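You operate a simulated robot arm through the tools that you are given. There is no shell and no other tool. Be economical: measure what you need, move in short steps, check, and stop when the job is done.

You are at the controls of a simulated robot arm. One attempt, no reset.

JOB
Thread both strap ends through the silver buckle and lock it.
Fine: seat the buckle on the block, push the green end and the black end fully through, then turn the cam shut.

Only the result counts: the job must be done as asked and must still hold three seconds after the hand-in. Knocking over, shifting, dropping, spilling or breaking anything else fails it.

ROBOT AND FRAMES
A 6-joint arm with a two-finger parallel gripper, fixed in place. Base frame: the origin is at the foot of the arm, x ahead of it, y to its left, z up; the work surface is at about z = 880. Lengths are in mm, angles in degrees, forces in N, time in s.
With the tool pointing down near the work surface it reaches from about 260 to 660 mm from the base axis. Its first joint turns from -66.0 to 66.0 degrees. Payload 2.9 kg.
The TCP is the grasp point between the finger pads, 30 mm short of the fingertips. In the tool frame z runs along the fingers and y along their closing line. Largest opening 110 mm; finger width 20, thickness 10; the body of the gripper, 48 by 112 mm, starts 55 mm behind the TCP.
Orientation is told as [roll, pitch, yaw] about the base's x, y, z axes, in that order, counted from this pose: with the fingers straight down and closing along the base's y, the tool's x points along the base's -x, its y along +y and its z along -z.

CONTROLS
- The arm moves only by the tool jog_arm. Its argument "motion" is a list of rows, each a list of 3 entries, a list of its own where there are three numbers: the closure, from 0 (fully open) to 1 (shut), then the shift along the base's x, y, z in units of 50 mm (1.0 is 50 mm), then the turn, a rotation vector about the base's x, y, z in units of 5 degrees (1.0 is 5 degrees). In form: [[claw, [x, y, z], [rx, ry, rz]], ...]. A call has 1 to 10 rows; each row shifts and turns the commanded pose from where the row before left it. A call with a number of a shift or a turn outside -1 to 1 is refused whole. A row lasts 0.2 s, in which the tool goes at most 50 mm and 8.6 degrees; a call with a longer step from one row to the next is refused whole, and so is a gripper value outside its range. Where a pose cannot be reached the arm comes as near as it can. A force on the tool above 90 N (or 10 N above the force at the start of the call, whichever is more), or a blocked arm, ends the call early, and 0.2 s more pass. The fingers move at their own pace (about 108 mm/s each) and stop on an object; they squeeze with about 39 N. The grip force told is the motor's: it shows also when the fingers shut on nothing. Time passes only in rows, and 0.2 s behind the last, so rows that do not move let the fingers close. The reply holds the time, the measured pose of the TCP, the force on the tool along the base axes, the opening and the grip force, in the units named above and with some noise, with the torque about the TCP (base axes, N m) and any sound that the robot's microphone picked up, and new pictures: "views" is both (left out), scene, wrist or none.
- Cameras (640 x 400 px; columns grow to the right, rows downward): "scene" is fixed at [80.9, 433.1, 1393.5]; the picture's right is [-0.73, -0.68, 0.00], its down [-0.32, 0.34, -0.88] and it looks along [0.60, -0.64, -0.47] (base axes); focal length 313 px, centre (320, 200). "wrist" rides on the gripper at [72, 17, -103] in the tool frame; the picture's right is [-0.23, 0.97, 0.00], its down [-0.76, -0.18, -0.62] and it looks along [-0.61, -0.14, 0.78] (tool axes); focal length 222 px, centre (320, 200).
- probe_pixels(camera, pixels): for up to 12 pixels [column, row] of the newest picture of that camera ("zoom" is the newest enlarged one), the place [x, y, z] in the base frame of the surface seen there, good to about 2 mm. It takes no simulated time.
- close_up(camera, box): a new picture of the part [left, top, right, bottom] of that camera's present view, enlarged. It takes no simulated time.
- sign_off(): hands the job in; it is judged then, once.

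Go step by step. Measure first, check grasps and placings, and put right what went wrong. The budget is 80 turns and 200 pictures, counting those below and the enlarged ones. Unless the task says otherwise, let go and move clear before handing in.

The tools are called after "Call:" as name(argument=value, ...) on one line, values as JSON. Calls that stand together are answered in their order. jog_arm: Moves the arm, as the interface text tells. Its arguments: {"type":"object","properties":{"motion":{"type":"array","items":{"type":"array"}},"views":{"type":"string","enum":["both","scene","wrist","none"]}},"required":["motion"]} The other tools are called the same way: probe_pixels (camera, pixels) gives the place of the surface under pixels of a picture; close_up (camera, box) takes an enlarged picture of a part of a camera's view; sign_off () hands the job in.

At the start:

```text
time_s: 0.0
ee_pos: [357.3, -27.1, 1229.2]
tcp_rot: [0.0, -0.1, 0.1]
force: [-0.6, 0.4, 0.2]
ft_torque: [0.01, 0.01, -0.01]
opening: 110.0
gripper_force: 0.0
```

scene: 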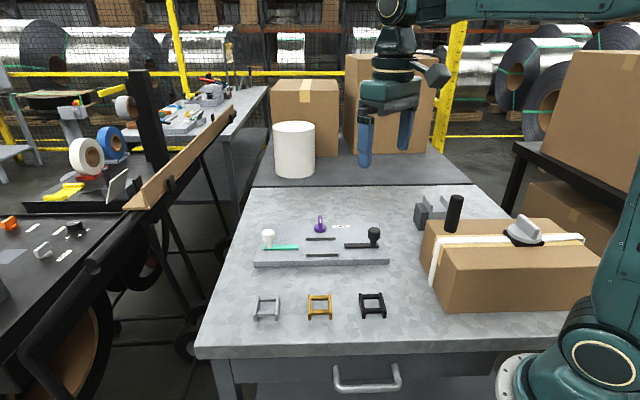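
wrist: 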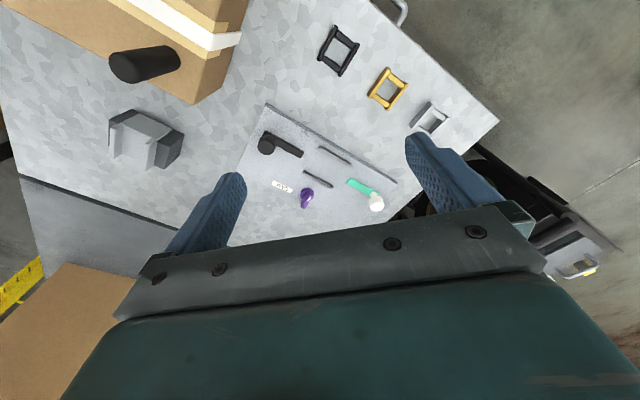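

The scene shows three buckles (silver about (267,307)), and a block plate with green and black strap ends and a purple cam. I'll zoom in before measuring.

Call:
close_up(camera="scene", box=[240, 200, 400, 300])

Call:
close_up(camera="scene", box=[240, 270, 400, 340])

Call:
close_up(camera="wrist", box=[230, 90, 420, 220])

Call:
close_up(camera="scene", box=[400, 170, 620, 320])

```text
4.00 times, centred on (320, 250) of scene
```

zoom: 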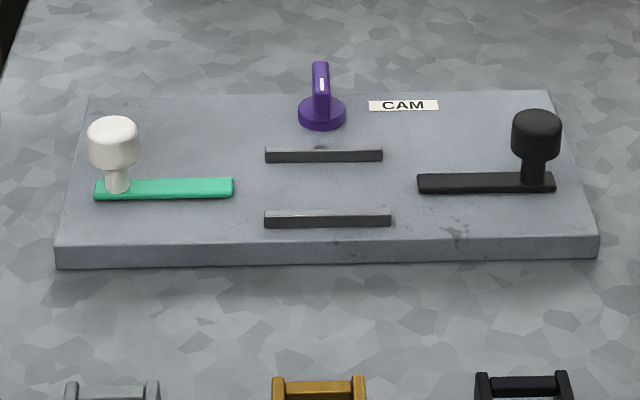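

```text
4.00 times, centred on (320, 305) of scene
```

zoom: 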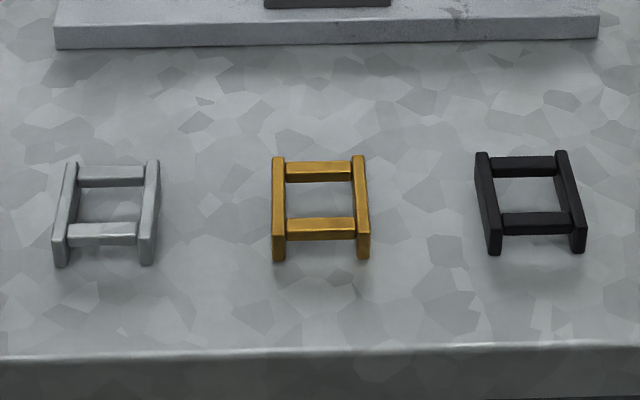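

```text
3.08 times, centred on (325, 155) of wrist
```

zoom: 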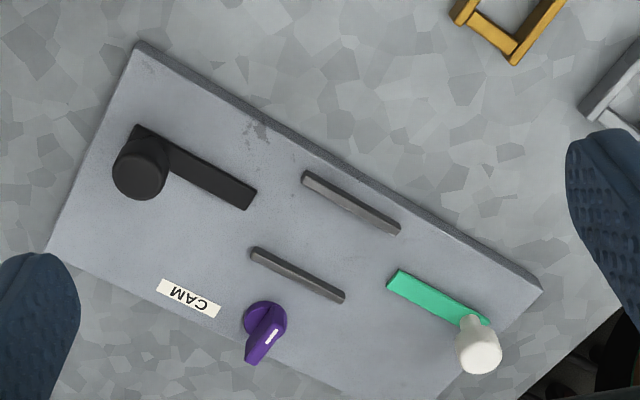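

```text
2.67 times, centred on (510, 245) of scene
```

zoom: 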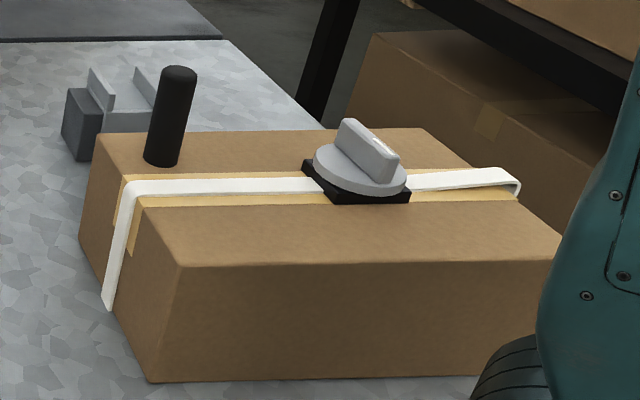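

Plate with two rails, two knobbed straps and the purple cam. Now measuring plate features; zoom first on the board.

Call:
close_up(camera="scene", box=[240, 200, 400, 300])

Call:
probe_pixels(camera="zoom", pixels=[[267, 150], [381, 151], [266, 213], [389, 215], [232, 182], [97, 184], [232, 193], [420, 177], [420, 189], [553, 185], [112, 125], [536, 118]])

Call:
probe_pixels(camera="zoom", pixels=[[321, 65], [321, 115], [303, 112], [340, 112], [325, 185], [62, 240], [592, 235], [92, 100], [547, 95], [117, 185], [533, 175], [325, 235]])

```text
4.00 times, centred on (320, 250) of scene
```

zoom: 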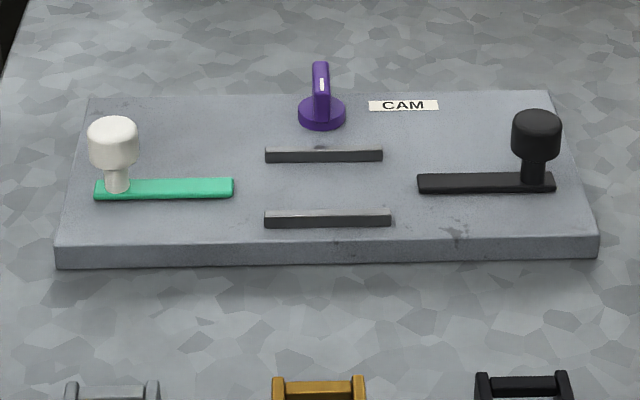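

```text
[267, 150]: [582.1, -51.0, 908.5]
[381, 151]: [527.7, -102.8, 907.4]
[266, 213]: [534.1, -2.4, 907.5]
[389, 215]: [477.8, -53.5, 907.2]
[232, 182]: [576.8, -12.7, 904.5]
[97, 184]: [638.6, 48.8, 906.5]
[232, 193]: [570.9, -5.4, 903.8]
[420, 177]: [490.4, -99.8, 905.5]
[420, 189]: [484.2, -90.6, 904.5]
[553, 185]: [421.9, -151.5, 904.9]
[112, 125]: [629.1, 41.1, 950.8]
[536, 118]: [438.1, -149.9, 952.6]
```

```text
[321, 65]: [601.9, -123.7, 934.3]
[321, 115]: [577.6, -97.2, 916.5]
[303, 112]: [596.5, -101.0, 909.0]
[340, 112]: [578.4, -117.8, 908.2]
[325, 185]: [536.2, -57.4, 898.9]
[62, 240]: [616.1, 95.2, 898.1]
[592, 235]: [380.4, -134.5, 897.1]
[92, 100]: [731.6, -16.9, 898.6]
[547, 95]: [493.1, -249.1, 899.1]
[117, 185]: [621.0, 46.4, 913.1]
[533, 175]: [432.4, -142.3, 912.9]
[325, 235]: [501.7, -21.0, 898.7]
```

Board long axis is about 44°; rails centre around (530,-52). Now measuring buckles.

Call:
close_up(camera="scene", box=[240, 285, 304, 325])

Call:
close_up(camera="wrist", box=[380, 70, 476, 130])

```text
10.00 times, centred on (272, 305) of scene
```

zoom: 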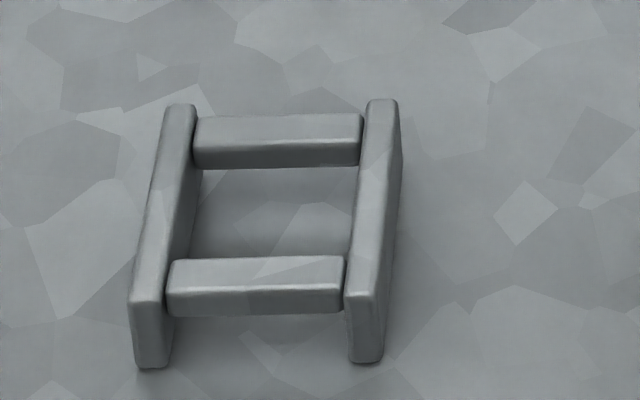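

```text
6.67 times, centred on (428, 100) of wrist
```

zoom: 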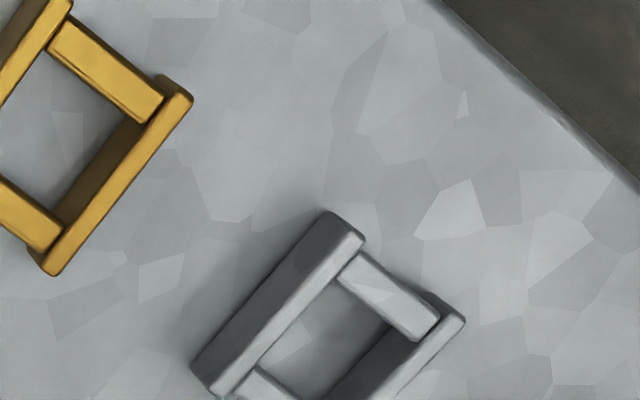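

Crossbars sit raised between two tall side walls, so the straps run under them. Measuring the silver buckle.

Call:
close_up(camera="scene", box=[240, 285, 304, 325])

Call:
probe_pixels(camera="zoom", pixels=[[182, 108], [147, 297], [382, 103], [361, 293], [148, 362], [366, 358], [275, 122], [275, 160], [255, 265], [255, 308], [275, 210], [170, 200]])

Call:
probe_pixels(camera="zoom", pixels=[[150, 200], [190, 200], [362, 200], [385, 200], [137, 297], [160, 297], [350, 293], [374, 293], [195, 125], [360, 125]])

```text
10.00 times, centred on (272, 305) of scene
```

zoom: 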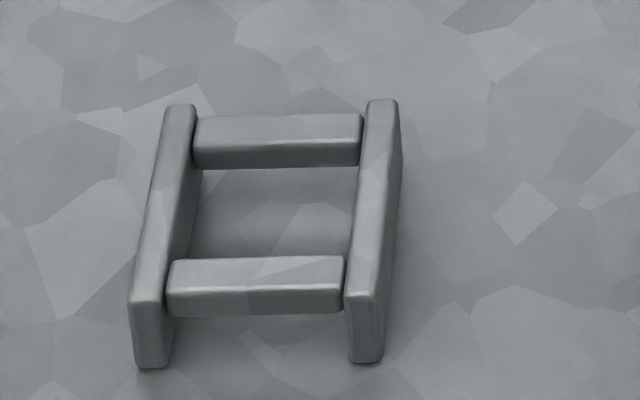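

```text
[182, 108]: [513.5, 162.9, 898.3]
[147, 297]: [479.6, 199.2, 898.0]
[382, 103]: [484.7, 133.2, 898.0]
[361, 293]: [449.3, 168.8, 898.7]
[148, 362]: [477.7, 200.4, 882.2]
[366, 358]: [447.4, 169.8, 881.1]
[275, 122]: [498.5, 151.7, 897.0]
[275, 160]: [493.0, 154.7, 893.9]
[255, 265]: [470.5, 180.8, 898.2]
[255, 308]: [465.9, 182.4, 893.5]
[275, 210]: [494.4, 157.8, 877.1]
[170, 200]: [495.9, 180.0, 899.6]
```

```text
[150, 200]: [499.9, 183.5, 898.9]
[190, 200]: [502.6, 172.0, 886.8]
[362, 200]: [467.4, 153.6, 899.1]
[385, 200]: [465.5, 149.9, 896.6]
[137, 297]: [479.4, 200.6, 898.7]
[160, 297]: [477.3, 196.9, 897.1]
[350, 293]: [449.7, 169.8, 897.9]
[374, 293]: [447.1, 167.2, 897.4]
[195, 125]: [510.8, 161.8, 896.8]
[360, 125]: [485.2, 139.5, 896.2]
```

Buckle centre is about (482,166), walls along the 134° direction, 18 high with raised crossbars; it must turn 90° to sit with walls along the rails. Moving above it with the fingers closing along 134°, to grip the two crossbars from outside.

Call:
jog_arm(motion=[[0, [0.25, 0.386, -0.45], [0, 0, 0.88]], [0, [0.25, 0.386, -0.45], [0, 0, 0.88]], [0, [0.25, 0.386, -0.45], [0, 0, 0.88]], [0, [0.25, 0.386, -0.45], [0, 0, 0.88]], [0, [0.25, 0.386, -0.45], [0, 0, 0.88]], [0, [0.25, 0.386, -0.45], [0, 0, 0.88]], [0, [0.25, 0.386, -0.45], [0, 0, 0.88]], [0, [0.25, 0.386, -0.45], [0, 0, 0.88]], [0, [0.25, 0.386, -0.45], [0, 0, 0.88]], [0, [0.25, 0.386, -0.45], [0, 0, 0.88]]])

Call:
close_up(camera="scene", box=[300, 205, 364, 245])

```text
time_s: 2.2
ee_pos: [482.3, 166.6, 1003.5]
tcp_rot: [0.0, 0.0, 44.1]
force: [0.7, 0.0, 0.5]
ft_torque: [0.0, 0.01, 0.01]
opening: 110.1
gripper_force: 0.0
```

scene: 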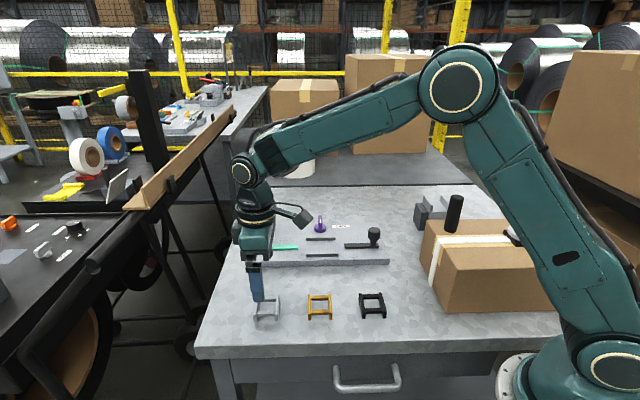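
wrist: 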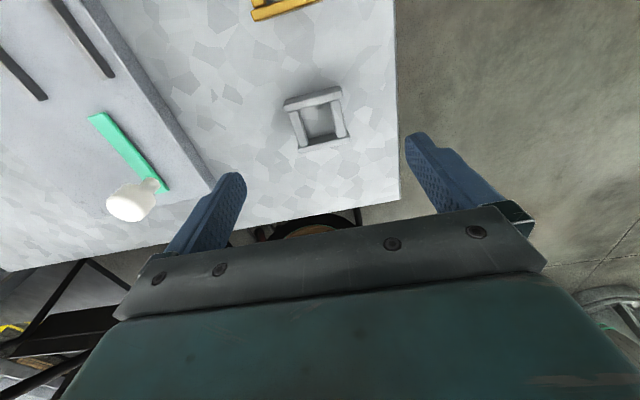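

```text
10.00 times, centred on (332, 225) of scene
```

zoom: 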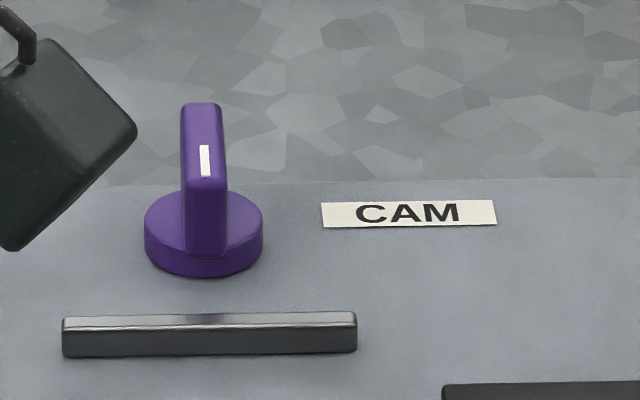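

Gripper is centred over the buckle, the walls run along the closing line so the fingers will fit between them onto the crossbars. Descending to fingertip z≈886.

Call:
jog_arm(motion=[[0.25, [0, 0, -0.4], [0, 0, 0]], [0.25, [0, 0, -0.4], [0, 0, 0]], [0.25, [0, 0, -0.4], [0, 0, 0]], [0.25, [0, 0, -0.3], [0, 0, 0]], [0.25, [0, 0, -0.25], [0, 0, 0]]])

Call:
close_up(camera="scene", box=[230, 270, 310, 330])

```text
time_s: 3.4
ee_pos: [481.2, 168.5, 917.0]
tcp_rot: [0.1, -0.1, 44.0]
force: [0.1, -0.5, 1.0]
ft_torque: [0.02, 0.03, 0.02]
opening: 82.6
gripper_force: 0.1
```

scene: 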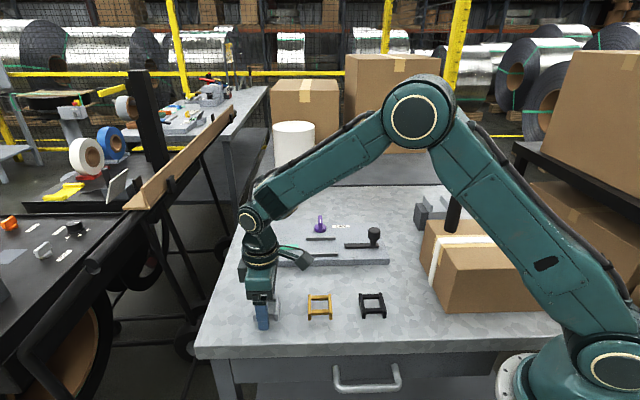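
wrist: 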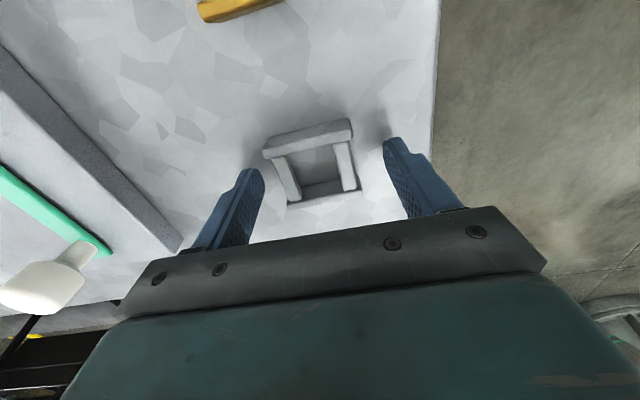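

```text
6.67 times, centred on (270, 300) of scene
```

zoom: 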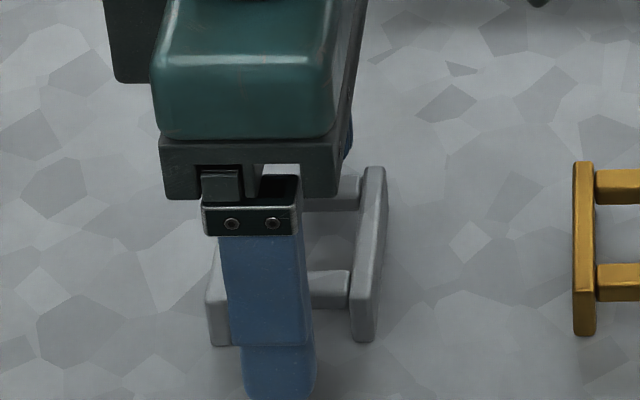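

Fingers straddle the buckle with the walls either side of the finger line; closing now.

Call:
jog_arm(motion=[[0.5, [0, 0, 0], [0, 0, 0]], [0.7, [0, 0, 0], [0, 0, 0]], [1, [0, 0, 0], [0, 0, 0]], [1, [0, 0, 0], [0, 0, 0]]])

Call:
close_up(camera="wrist", box=[220, 90, 420, 215])

```text
time_s: 4.4
ee_pos: [482.2, 167.1, 916.9]
tcp_rot: [0.0, 0.1, 44.0]
force: [0.4, 0.3, -0.6]
ft_torque: [-0.01, -0.03, -0.01]
opening: 48.0
gripper_force: 38.8
```

scene: 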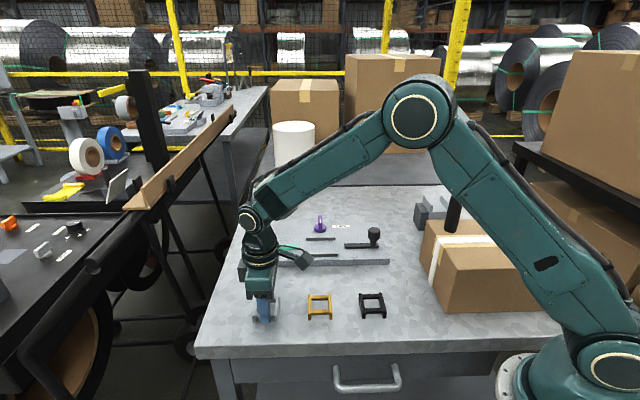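
wrist: 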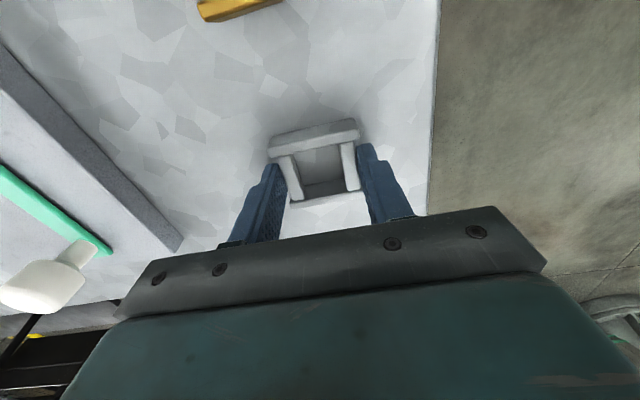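

```text
3.20 times, centred on (320, 152) of wrist
```

zoom: 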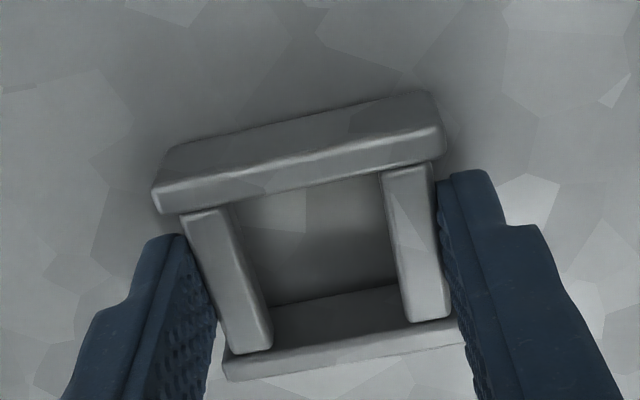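

Grip is solid: 48 mm opening, both pads on crossbars. Lifting, then carrying and turning -90° toward the board centre.

Call:
jog_arm(motion=[[1, [0, 0, 0.4], [0, 0, 0]], [1, [0, 0, 0.9], [0, 0, 0]], [1, [0, 0, 0.9], [0, 0, 0]], [1, [0.054, -0.244, 0], [0, 0, -1]], [1, [0.054, -0.244, 0], [0, 0, -1]], [1, [0.054, -0.244, 0], [0, 0, -1]], [1, [0.054, -0.244, 0], [0, 0, -1]], [1, [0.054, -0.244, 0], [0, 0, -1]], [1, [0.054, -0.244, 0], [0, 0, -1]], [1, [0.054, -0.244, 0], [0, 0, -1]]], views="scene")

Call:
jog_arm(motion=[[1, [0.054, -0.244, 0], [0, 0, -1]], [1, [0.054, -0.244, 0], [0, 0, -1]], [1, [0.054, -0.244, 0], [0, 0, -1]], [1, [0.054, -0.244, 0], [0, 0, -1]], [1, [0.054, -0.244, 0], [0, 0, -1]], [1, [0.054, -0.244, 0], [0, 0, -1]], [1, [0.054, -0.244, 0], [0, 0, -1]], [1, [0.054, -0.244, 0], [0, 0, -1]], [1, [0.054, -0.244, 0], [0, 0, -1]], [1, [0.054, -0.244, 0], [0, 0, -1]]], views="both")

```text
time_s: 6.6
ee_pos: [501.8, 80.5, 1024.4]
tcp_rot: [-0.1, -0.1, 8.9]
force: [-0.6, -0.1, -0.6]
ft_torque: [-0.02, -0.01, 0.01]
opening: 47.7
gripper_force: 38.7
```

scene: 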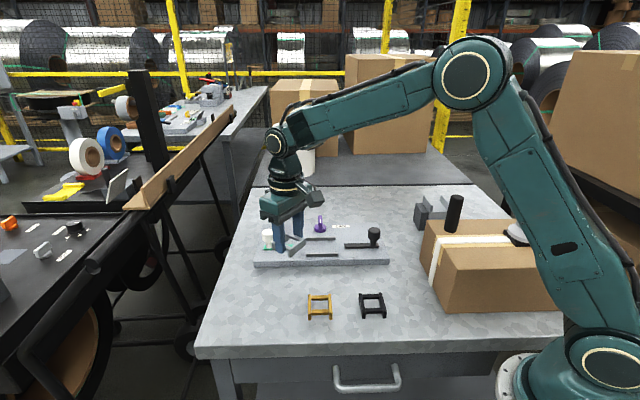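

```text
time_s: 8.8
ee_pos: [528.2, -41.7, 1026.0]
tcp_rot: [0.0, 0.0, -41.0]
force: [-0.9, -0.1, -0.4]
ft_torque: [-0.01, 0.04, -0.04]
opening: 47.8
gripper_force: 38.6
```

scene: 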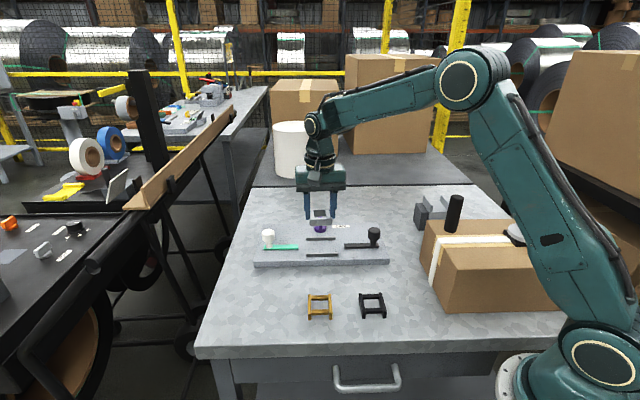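
wrist: 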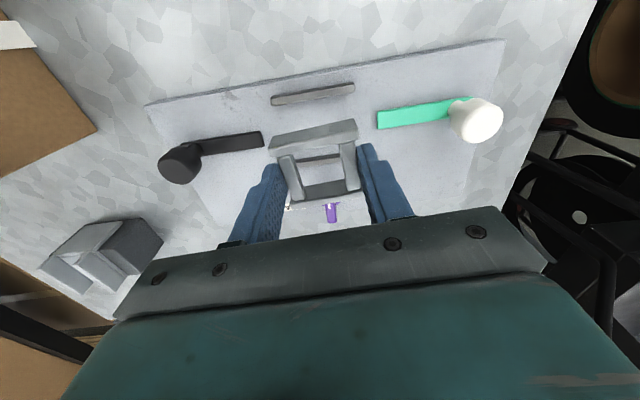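

Buckle is held over the board. I'll turn the last 5°, shift to the centre, then measure held buckle and rails from the wrist view.

Call:
jog_arm(motion=[[1, [0.05, -0.22, -0.5], [0, 0, -1]], [1, [0, 0, -0.5], [0, 0, 0]], [1, [0, 0, 0], [0, 0, 0]]])

Call:
close_up(camera="wrist", box=[200, 60, 424, 200])

Call:
close_up(camera="scene", box=[272, 190, 368, 250])

```text
time_s: 9.6
ee_pos: [530.2, -52.3, 975.3]
tcp_rot: [0.0, -0.1, -46.0]
force: [0.4, -0.2, -0.3]
ft_torque: [0.05, -0.01, 0.0]
opening: 47.5
gripper_force: 38.9
```

scene: 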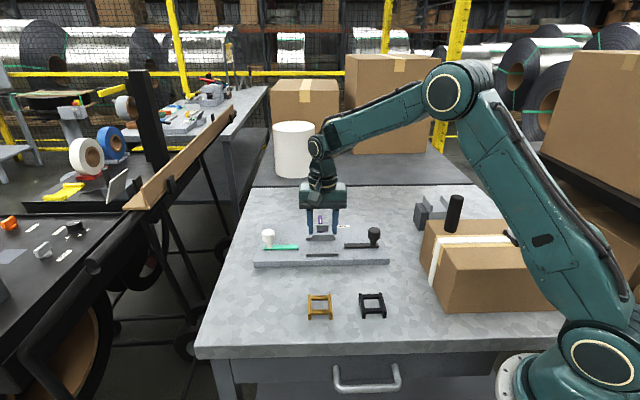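
wrist: 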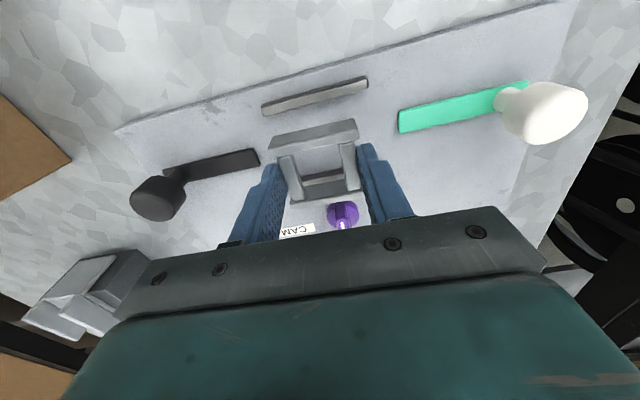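

```text
2.86 times, centred on (312, 130) of wrist
```

zoom: 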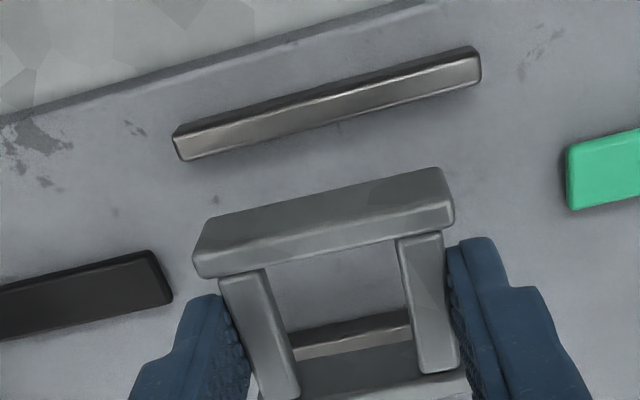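

```text
6.67 times, centred on (320, 220) of scene
```

zoom: 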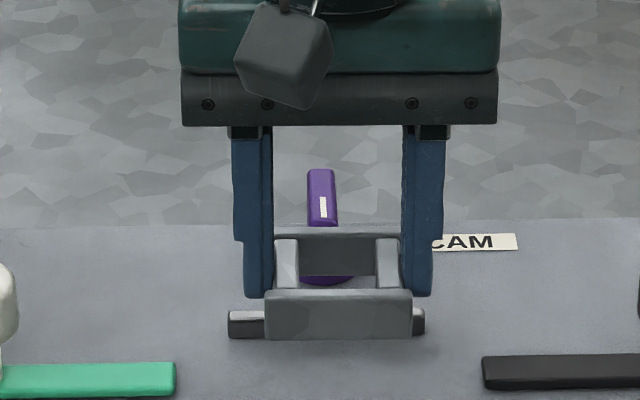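

Everything's aligned visually; measuring held buckle against the front rail in the wrist view.

Call:
close_up(camera="wrist", box=[200, 60, 424, 200])

Call:
probe_pixels(camera="zoom", pixels=[[212, 225], [435, 175], [205, 262], [445, 210], [320, 205], [182, 132], [472, 57], [186, 155], [476, 80], [330, 110], [155, 262], [575, 160]])

Call:
probe_pixels(camera="zoom", pixels=[[240, 280], [280, 385], [415, 245], [440, 360], [355, 330], [330, 97], [330, 118], [330, 190], [330, 240], [160, 295], [575, 200], [350, 370]])

```text
2.86 times, centred on (312, 130) of wrist
```

zoom: 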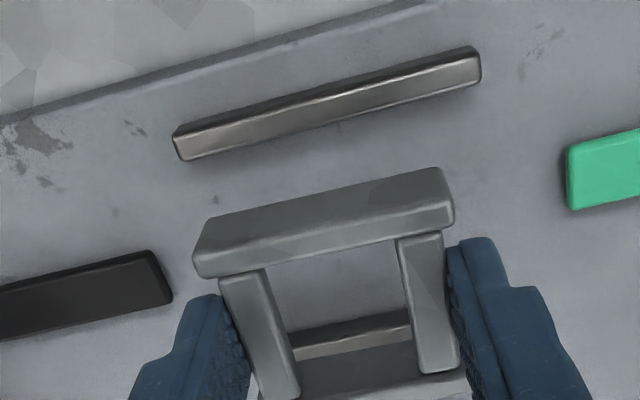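

```text
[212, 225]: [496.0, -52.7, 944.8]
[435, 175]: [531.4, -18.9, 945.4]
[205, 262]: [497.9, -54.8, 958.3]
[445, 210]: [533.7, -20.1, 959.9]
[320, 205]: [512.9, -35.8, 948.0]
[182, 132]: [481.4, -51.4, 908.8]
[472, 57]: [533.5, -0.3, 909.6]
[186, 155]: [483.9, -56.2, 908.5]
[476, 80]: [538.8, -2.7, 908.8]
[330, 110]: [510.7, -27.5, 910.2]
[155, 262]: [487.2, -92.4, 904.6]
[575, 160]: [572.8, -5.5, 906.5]
```

```text
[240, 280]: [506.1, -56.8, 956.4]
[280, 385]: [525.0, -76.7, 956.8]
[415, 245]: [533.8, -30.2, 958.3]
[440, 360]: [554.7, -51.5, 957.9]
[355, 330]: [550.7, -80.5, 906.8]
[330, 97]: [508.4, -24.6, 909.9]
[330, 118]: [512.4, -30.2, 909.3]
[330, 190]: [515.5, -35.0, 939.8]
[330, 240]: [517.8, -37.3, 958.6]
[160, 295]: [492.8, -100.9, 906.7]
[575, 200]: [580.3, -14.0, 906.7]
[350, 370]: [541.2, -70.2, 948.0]
```

Held buckle is centred on the TCP within about 1 mm, angle within 0.5° of the rails; board seat height implies TCP z≈935. Shifting 1 mm and lowering.

Call:
jog_arm(motion=[[1, [0.028, 0, -0.3], [0, 0, 0]], [1, [0, 0, -0.25], [0, 0, 0]], [1, [0, 0, -0.15], [0, 0, 0]], [1, [0, 0, -0.06], [0, 0, 0]], [1, [0, 0, 0], [0, 0, 0]]])

Call:
close_up(camera="scene", box=[272, 210, 368, 270])

```text
time_s: 10.8
ee_pos: [532.0, -51.5, 938.2]
tcp_rot: [0.0, 0.0, -46.1]
force: [0.0, 0.2, -0.6]
ft_torque: [0.03, -0.02, 0.01]
opening: 47.7
gripper_force: 39.3
```

scene: 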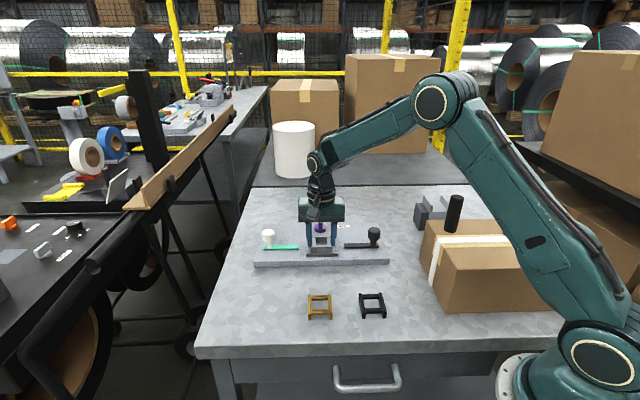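
wrist: 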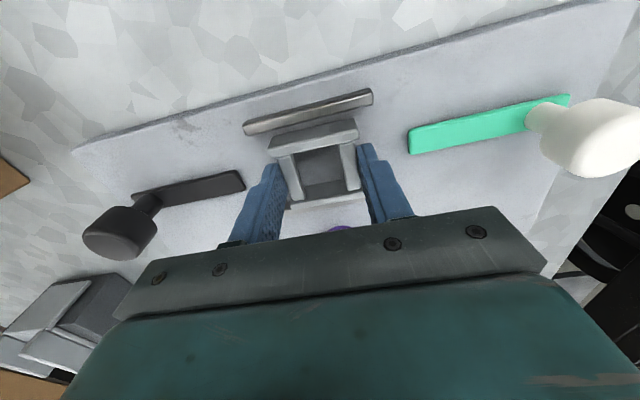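

```text
6.67 times, centred on (320, 240) of scene
```

zoom: 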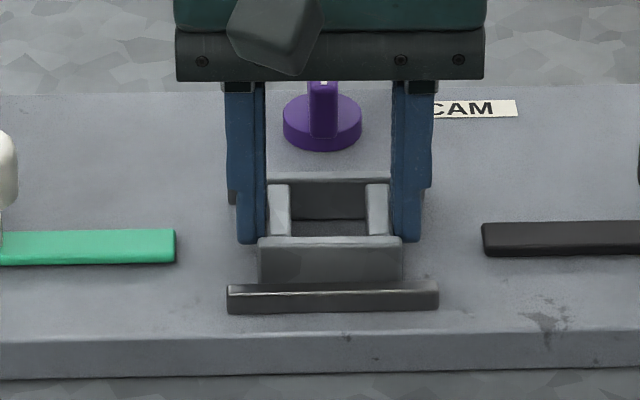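

Buckle is 2–3 mm above the board between the rails. Lowering in small steps to feel contact.

Call:
jog_arm(motion=[[1, [0, 0, -0.03], [0, 0, 0]], [1, [0, 0, -0.03], [0, 0, 0]], [1, [0, 0, 0], [0, 0, 0]]])

Call:
close_up(camera="scene", box=[272, 210, 368, 270])

Call:
close_up(camera="wrist", box=[200, 80, 424, 220])

```text
time_s: 11.6
ee_pos: [532.2, -52.5, 937.3]
tcp_rot: [0.0, 0.0, -46.0]
force: [-0.2, -0.3, 0.3]
ft_torque: [0.03, 0.01, 0.0]
opening: 48.0
gripper_force: 39.1
```

scene: 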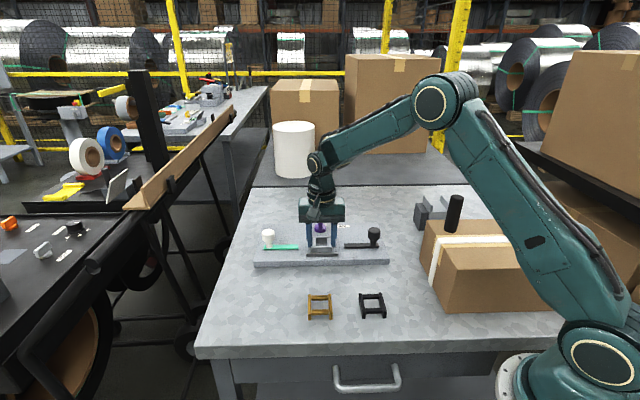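
wrist: 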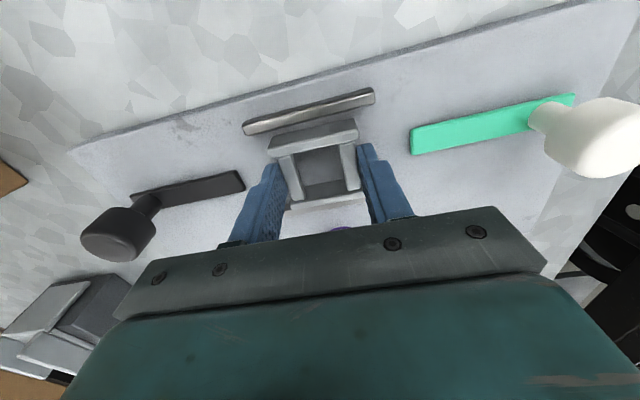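

```text
6.67 times, centred on (320, 240) of scene
```

zoom: 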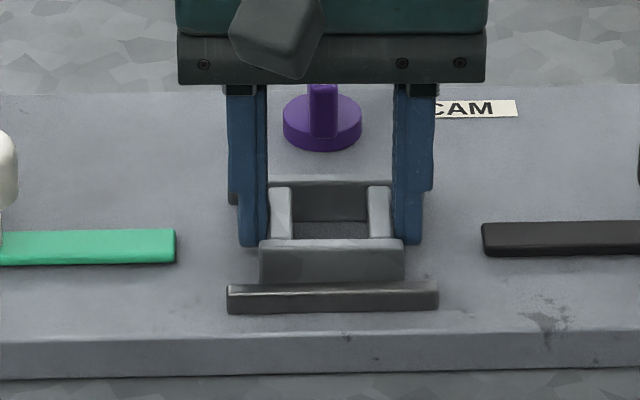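

```text
2.86 times, centred on (312, 150) of wrist
```

zoom: 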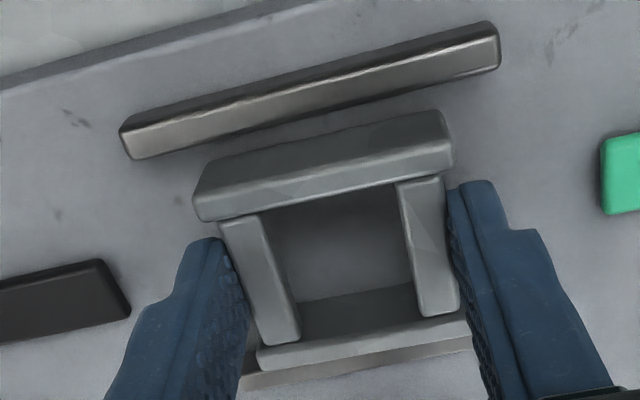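

No contact yet (force ~0 at z 937). Continuing down 2.5 mm.

Call:
jog_arm(motion=[[1, [0, 0, -0.03], [0, 0, 0]], [1, [0, 0, -0.02], [0, 0, 0]], [1, [0, 0, 0], [0, 0, 0]], [1, [0, 0, 0], [0, 0, 0]]], views="none")

```text
time_s: 12.6
ee_pos: [532.8, -52.9, 936.3]
tcp_rot: [0.2, -0.1, -46.0]
force: [-5.9, 0.0, 33.3]
ft_torque: [0.2, 0.45, 0.01]
opening: 47.9
gripper_force: 39.3
```

Contact at 33 N at the expected seat height. Relaxing 1 mm and opening a little.

Call:
jog_arm(motion=[[1, [0, 0, 0.014], [0, 0, 0]], [0.45, [0, 0, 0], [0, 0, 0]], [0.45, [0, 0, 0], [0, 0, 0]]])

Call:
close_up(camera="scene", box=[272, 210, 368, 270])

Call:
close_up(camera="wrist", box=[200, 80, 424, 220])

```text
time_s: 13.4
ee_pos: [532.1, -52.1, 935.4]
tcp_rot: [0.0, 0.2, -46.0]
force: [0.6, 0.1, 0.3]
ft_torque: [0.0, 0.01, -0.04]
opening: 60.4
gripper_force: 0.0
```

scene: 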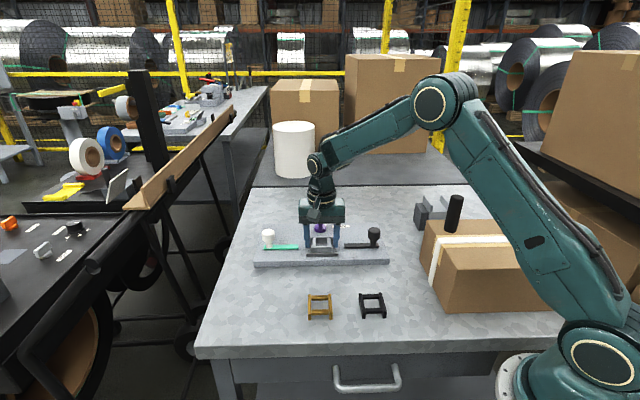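
wrist: 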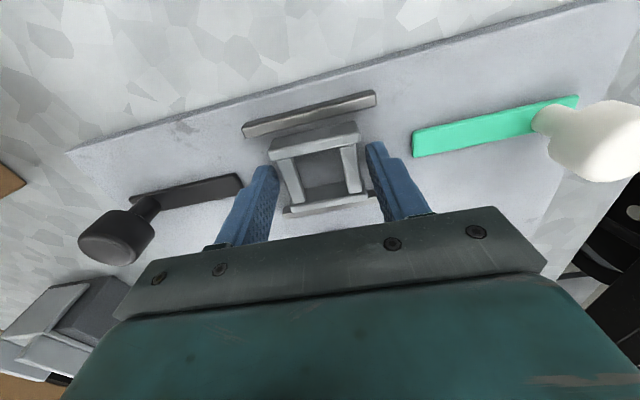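

```text
6.67 times, centred on (320, 240) of scene
```

zoom: 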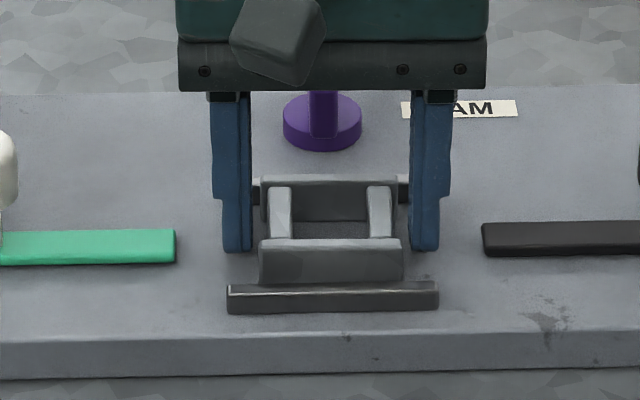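

```text
2.86 times, centred on (312, 150) of wrist
```

zoom: 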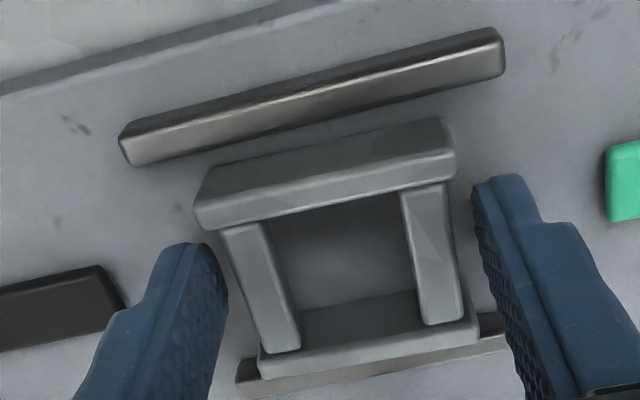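

Released; buckle sits between the rails. Rising straight up to inspect.

Call:
jog_arm(motion=[[0.45, [0, 0, 0.5], [0, 0, 0]], [0.45, [0, 0, 0.9], [0, 0, 0]], [0.45, [0, 0, 0.9], [0, 0, 0]]])

Call:
close_up(camera="scene", box=[288, 222, 352, 262])

Call:
probe_pixels(camera="zoom", pixels=[[240, 195], [430, 195], [250, 70], [420, 70], [335, 160], [260, 115], [405, 115], [180, 225], [475, 225]])

```text
time_s: 14.2
ee_pos: [532.3, -50.6, 1049.2]
tcp_rot: [-0.1, 0.0, -46.0]
force: [-0.4, -0.2, -0.5]
ft_torque: [-0.01, 0.0, 0.0]
opening: 60.3
gripper_force: 0.0
```

scene: 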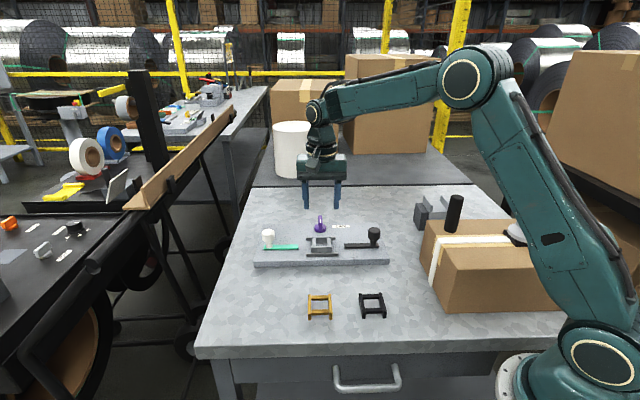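
wrist: 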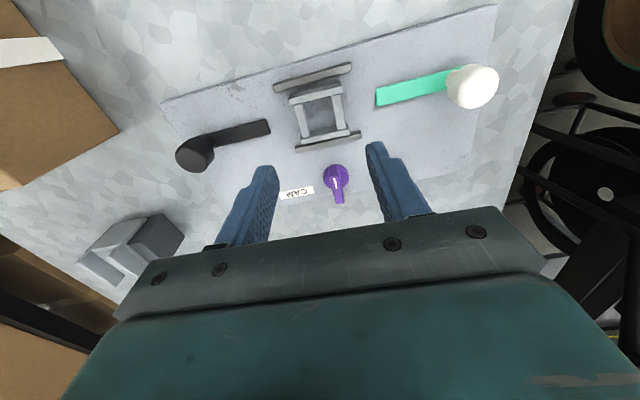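

```text
10.00 times, centred on (320, 242) of scene
```

zoom: 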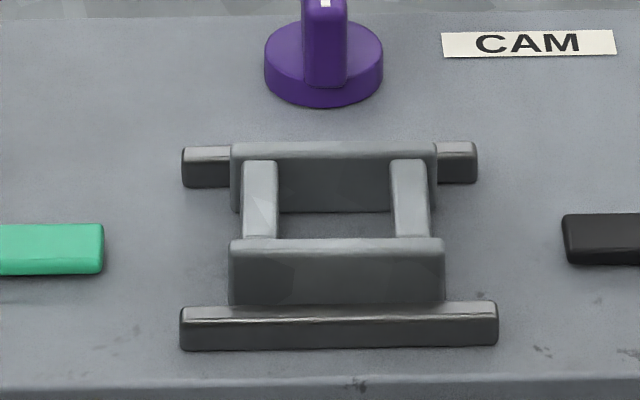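

```text
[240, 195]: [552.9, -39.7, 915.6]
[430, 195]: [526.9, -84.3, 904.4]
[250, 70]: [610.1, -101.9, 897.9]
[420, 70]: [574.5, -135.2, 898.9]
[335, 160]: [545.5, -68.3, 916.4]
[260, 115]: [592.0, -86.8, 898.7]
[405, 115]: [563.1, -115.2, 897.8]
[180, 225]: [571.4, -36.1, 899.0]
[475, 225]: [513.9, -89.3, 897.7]
```

Buckle rests flat at z≈916 top. Checking centring precisely.

Call:
probe_pixels(camera="zoom", pixels=[[236, 244], [440, 244], [336, 244], [238, 150], [430, 149], [336, 150], [336, 313], [190, 314], [490, 310], [190, 154], [470, 150], [336, 300]])

Call:
close_up(camera="wrist", box=[240, 50, 400, 150])

Call:
probe_pixels(camera="zoom", pixels=[[130, 110], [445, 55], [145, 134], [445, 74], [200, 178], [390, 140], [265, 345], [415, 315], [225, 380], [480, 335], [120, 280], [545, 180]])

```text
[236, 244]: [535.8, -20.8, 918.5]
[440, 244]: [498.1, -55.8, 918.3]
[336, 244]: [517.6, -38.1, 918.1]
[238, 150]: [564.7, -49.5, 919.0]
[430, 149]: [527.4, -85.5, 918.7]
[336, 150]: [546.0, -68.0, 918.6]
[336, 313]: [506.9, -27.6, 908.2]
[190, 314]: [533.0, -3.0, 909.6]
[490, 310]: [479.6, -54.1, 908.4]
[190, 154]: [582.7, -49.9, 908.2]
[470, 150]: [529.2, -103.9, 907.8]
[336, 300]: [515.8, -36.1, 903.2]
```

```text
4.00 times, centred on (320, 100) of wrist
```

zoom: 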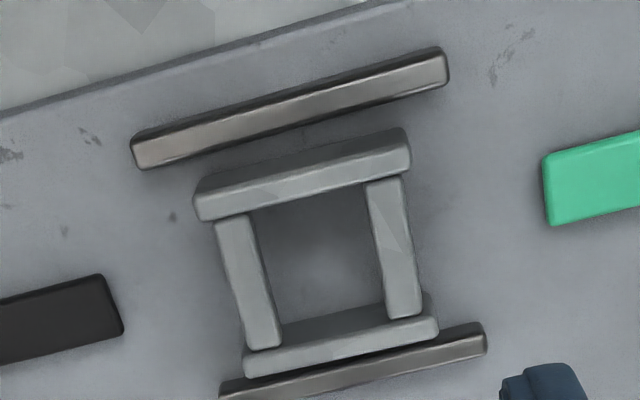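

```text
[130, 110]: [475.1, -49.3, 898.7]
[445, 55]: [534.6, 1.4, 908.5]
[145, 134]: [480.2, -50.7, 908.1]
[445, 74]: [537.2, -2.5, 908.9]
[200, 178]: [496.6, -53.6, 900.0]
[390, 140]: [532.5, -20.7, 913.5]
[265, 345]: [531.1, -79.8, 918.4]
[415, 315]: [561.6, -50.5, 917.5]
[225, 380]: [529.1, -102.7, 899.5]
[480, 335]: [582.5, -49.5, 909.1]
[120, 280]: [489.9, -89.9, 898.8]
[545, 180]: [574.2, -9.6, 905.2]
```

Buckle centre (531.5,-52.9) vs rail centre (531.1,-52.7): well seated. Now measuring the two knobs.

Call:
close_up(camera="scene", box=[252, 222, 300, 252])

Call:
probe_pixels(camera="zoom", pixels=[[214, 105], [150, 140], [285, 140], [214, 180], [214, 220], [214, 260], [175, 225], [150, 325], [590, 285], [590, 325], [400, 290], [400, 330]])

Call:
close_up(camera="scene", box=[340, 222, 388, 252])

Call:
probe_pixels(camera="zoom", pixels=[[450, 90], [385, 130], [520, 130], [450, 180], [450, 225], [450, 260], [65, 290], [65, 315], [540, 300], [250, 285], [250, 320]])

```text
13.33 times, centred on (276, 237) of scene
```

zoom: 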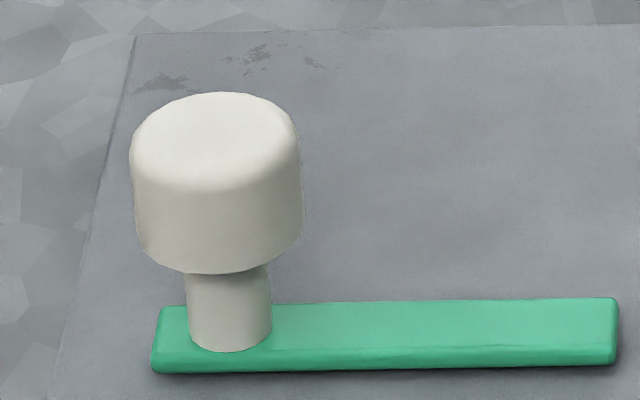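

```text
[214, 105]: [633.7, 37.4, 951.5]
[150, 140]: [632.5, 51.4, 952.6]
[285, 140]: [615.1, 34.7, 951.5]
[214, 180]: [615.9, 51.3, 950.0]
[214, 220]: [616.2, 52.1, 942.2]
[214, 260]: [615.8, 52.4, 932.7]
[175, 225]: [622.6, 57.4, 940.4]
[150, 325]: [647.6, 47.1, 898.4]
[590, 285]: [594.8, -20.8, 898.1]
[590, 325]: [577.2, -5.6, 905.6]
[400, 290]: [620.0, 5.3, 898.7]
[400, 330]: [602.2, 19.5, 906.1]
```

```text
13.33 times, centred on (364, 237) of scene
```

zoom: 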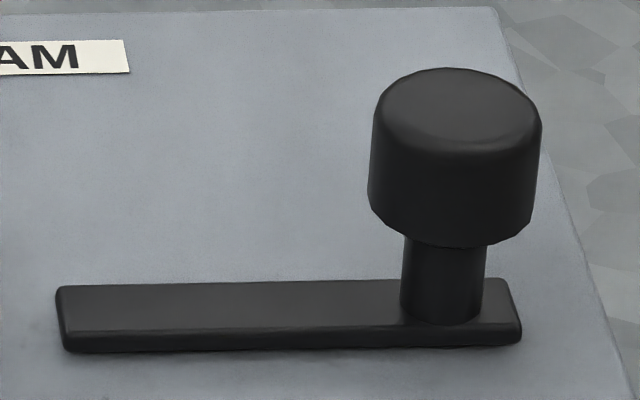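

```text
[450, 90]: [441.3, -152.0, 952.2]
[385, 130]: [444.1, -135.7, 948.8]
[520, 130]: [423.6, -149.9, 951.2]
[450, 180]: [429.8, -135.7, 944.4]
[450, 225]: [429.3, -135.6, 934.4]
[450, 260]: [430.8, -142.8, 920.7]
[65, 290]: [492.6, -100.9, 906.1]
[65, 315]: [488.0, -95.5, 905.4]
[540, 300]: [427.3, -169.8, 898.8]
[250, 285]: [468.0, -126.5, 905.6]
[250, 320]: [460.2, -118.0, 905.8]
```

Knobs: green centre about (626.5,41), black about (436,-145), heads z≈930–952, Ø≈28. Keeping the present yaw (closing along the strap axis), I'll move above the green knob.

Call:
jog_arm(motion=[[0.4, [0.63, 0.61, 0], [0, 0, 0]], [0.4, [0.63, 0.61, 0], [0, 0, 0]], [0.4, [0.63, 0.61, -0.2], [0, 0, 0]], [0.4, [0, 0, -0.7], [0, 0, 0]]])

Call:
close_up(camera="wrist", box=[220, 80, 444, 220])

Call:
close_up(camera="scene", box=[232, 180, 328, 260])

```text
time_s: 15.2
ee_pos: [626.7, 39.1, 1002.6]
tcp_rot: [0.0, -0.1, -46.0]
force: [-0.1, -0.8, 0.7]
ft_torque: [-0.03, 0.0, -0.02]
opening: 66.0
gripper_force: 0.1
```

scene: 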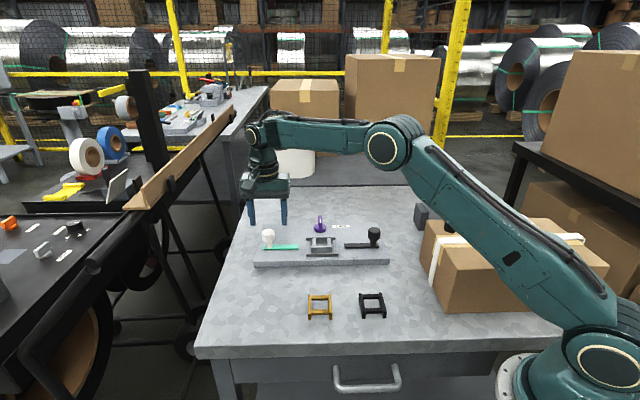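
wrist: 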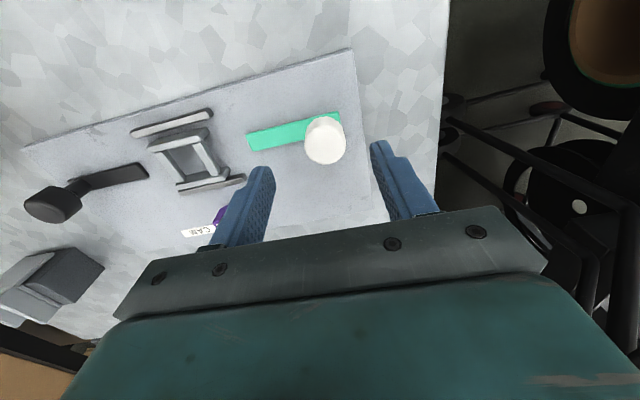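

```text
2.86 times, centred on (332, 150) of wrist
```

zoom: 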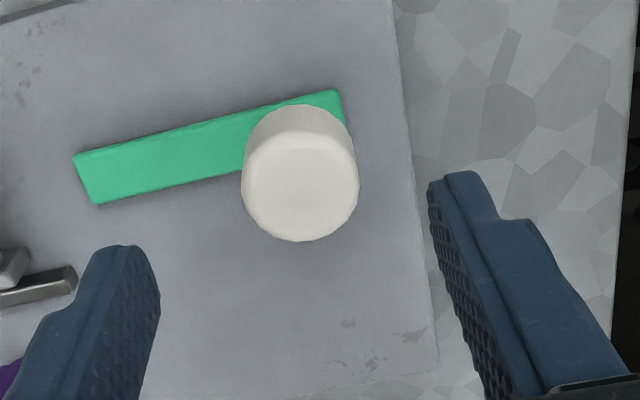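

```text
5.00 times, centred on (280, 220) of scene
```

zoom: 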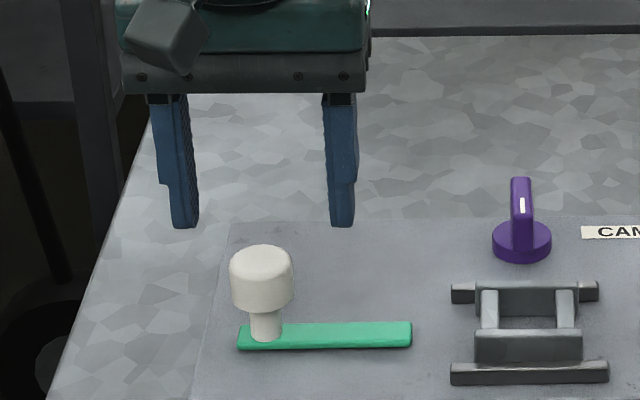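

Probing the green knob top from above to refine its centre.

Call:
probe_pixels(camera="wrist", pixels=[[308, 146], [343, 144], [325, 161], [324, 130], [325, 145], [334, 112], [255, 135], [252, 150], [248, 142]])

```text
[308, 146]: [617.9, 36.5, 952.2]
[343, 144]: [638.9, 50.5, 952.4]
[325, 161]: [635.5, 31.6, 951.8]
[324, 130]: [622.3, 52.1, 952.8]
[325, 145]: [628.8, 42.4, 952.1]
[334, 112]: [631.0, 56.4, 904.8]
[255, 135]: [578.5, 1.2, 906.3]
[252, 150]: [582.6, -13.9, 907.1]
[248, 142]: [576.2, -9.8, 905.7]
```

Knob centre refined to (628.5,42.5). Correcting and lowering to fingertip z≈926.

Call:
jog_arm(motion=[[0.4, [0.036, 0.068, -0.3], [0, 0, 0]], [0.4, [0, 0, -0.4], [0, 0, 0]], [0.4, [0, 0, -0.22], [0, 0, 0]], [0.65, [0, 0, 0], [0, 0, 0]], [1, [0, 0, 0], [0, 0, 0]], [1, [0, 0, 0], [0, 0, 0]]])

Call:
close_up(camera="scene", box=[232, 190, 344, 260])

```text
time_s: 16.6
ee_pos: [626.5, 42.4, 958.7]
tcp_rot: [0.1, 0.0, -46.0]
force: [3.1, 1.3, -1.0]
ft_torque: [-0.47, 0.19, -0.04]
opening: 31.4
gripper_force: 44.9
```

scene: 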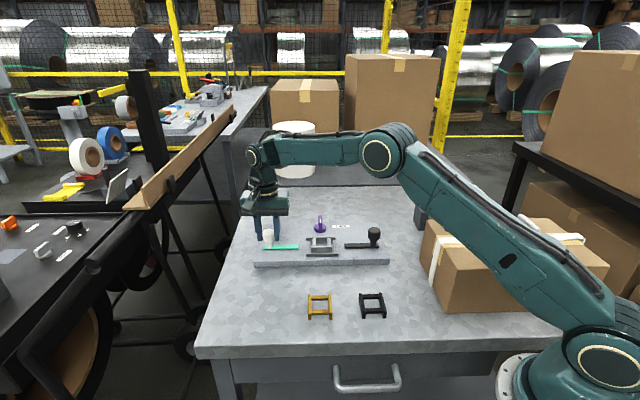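
wrist: 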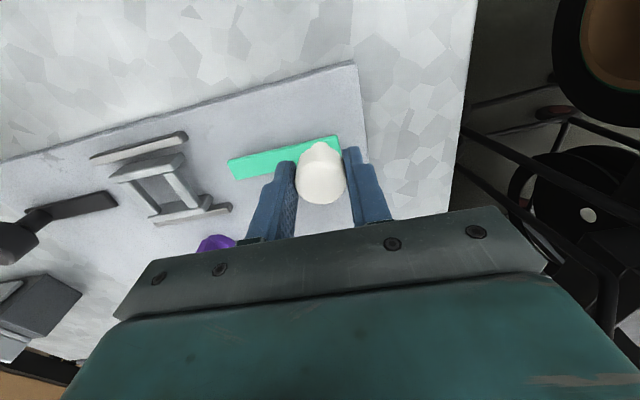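

```text
5.71 times, centred on (288, 225) of scene
```

zoom: 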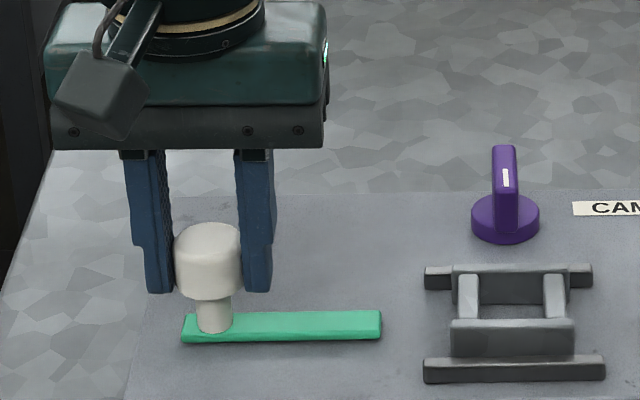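

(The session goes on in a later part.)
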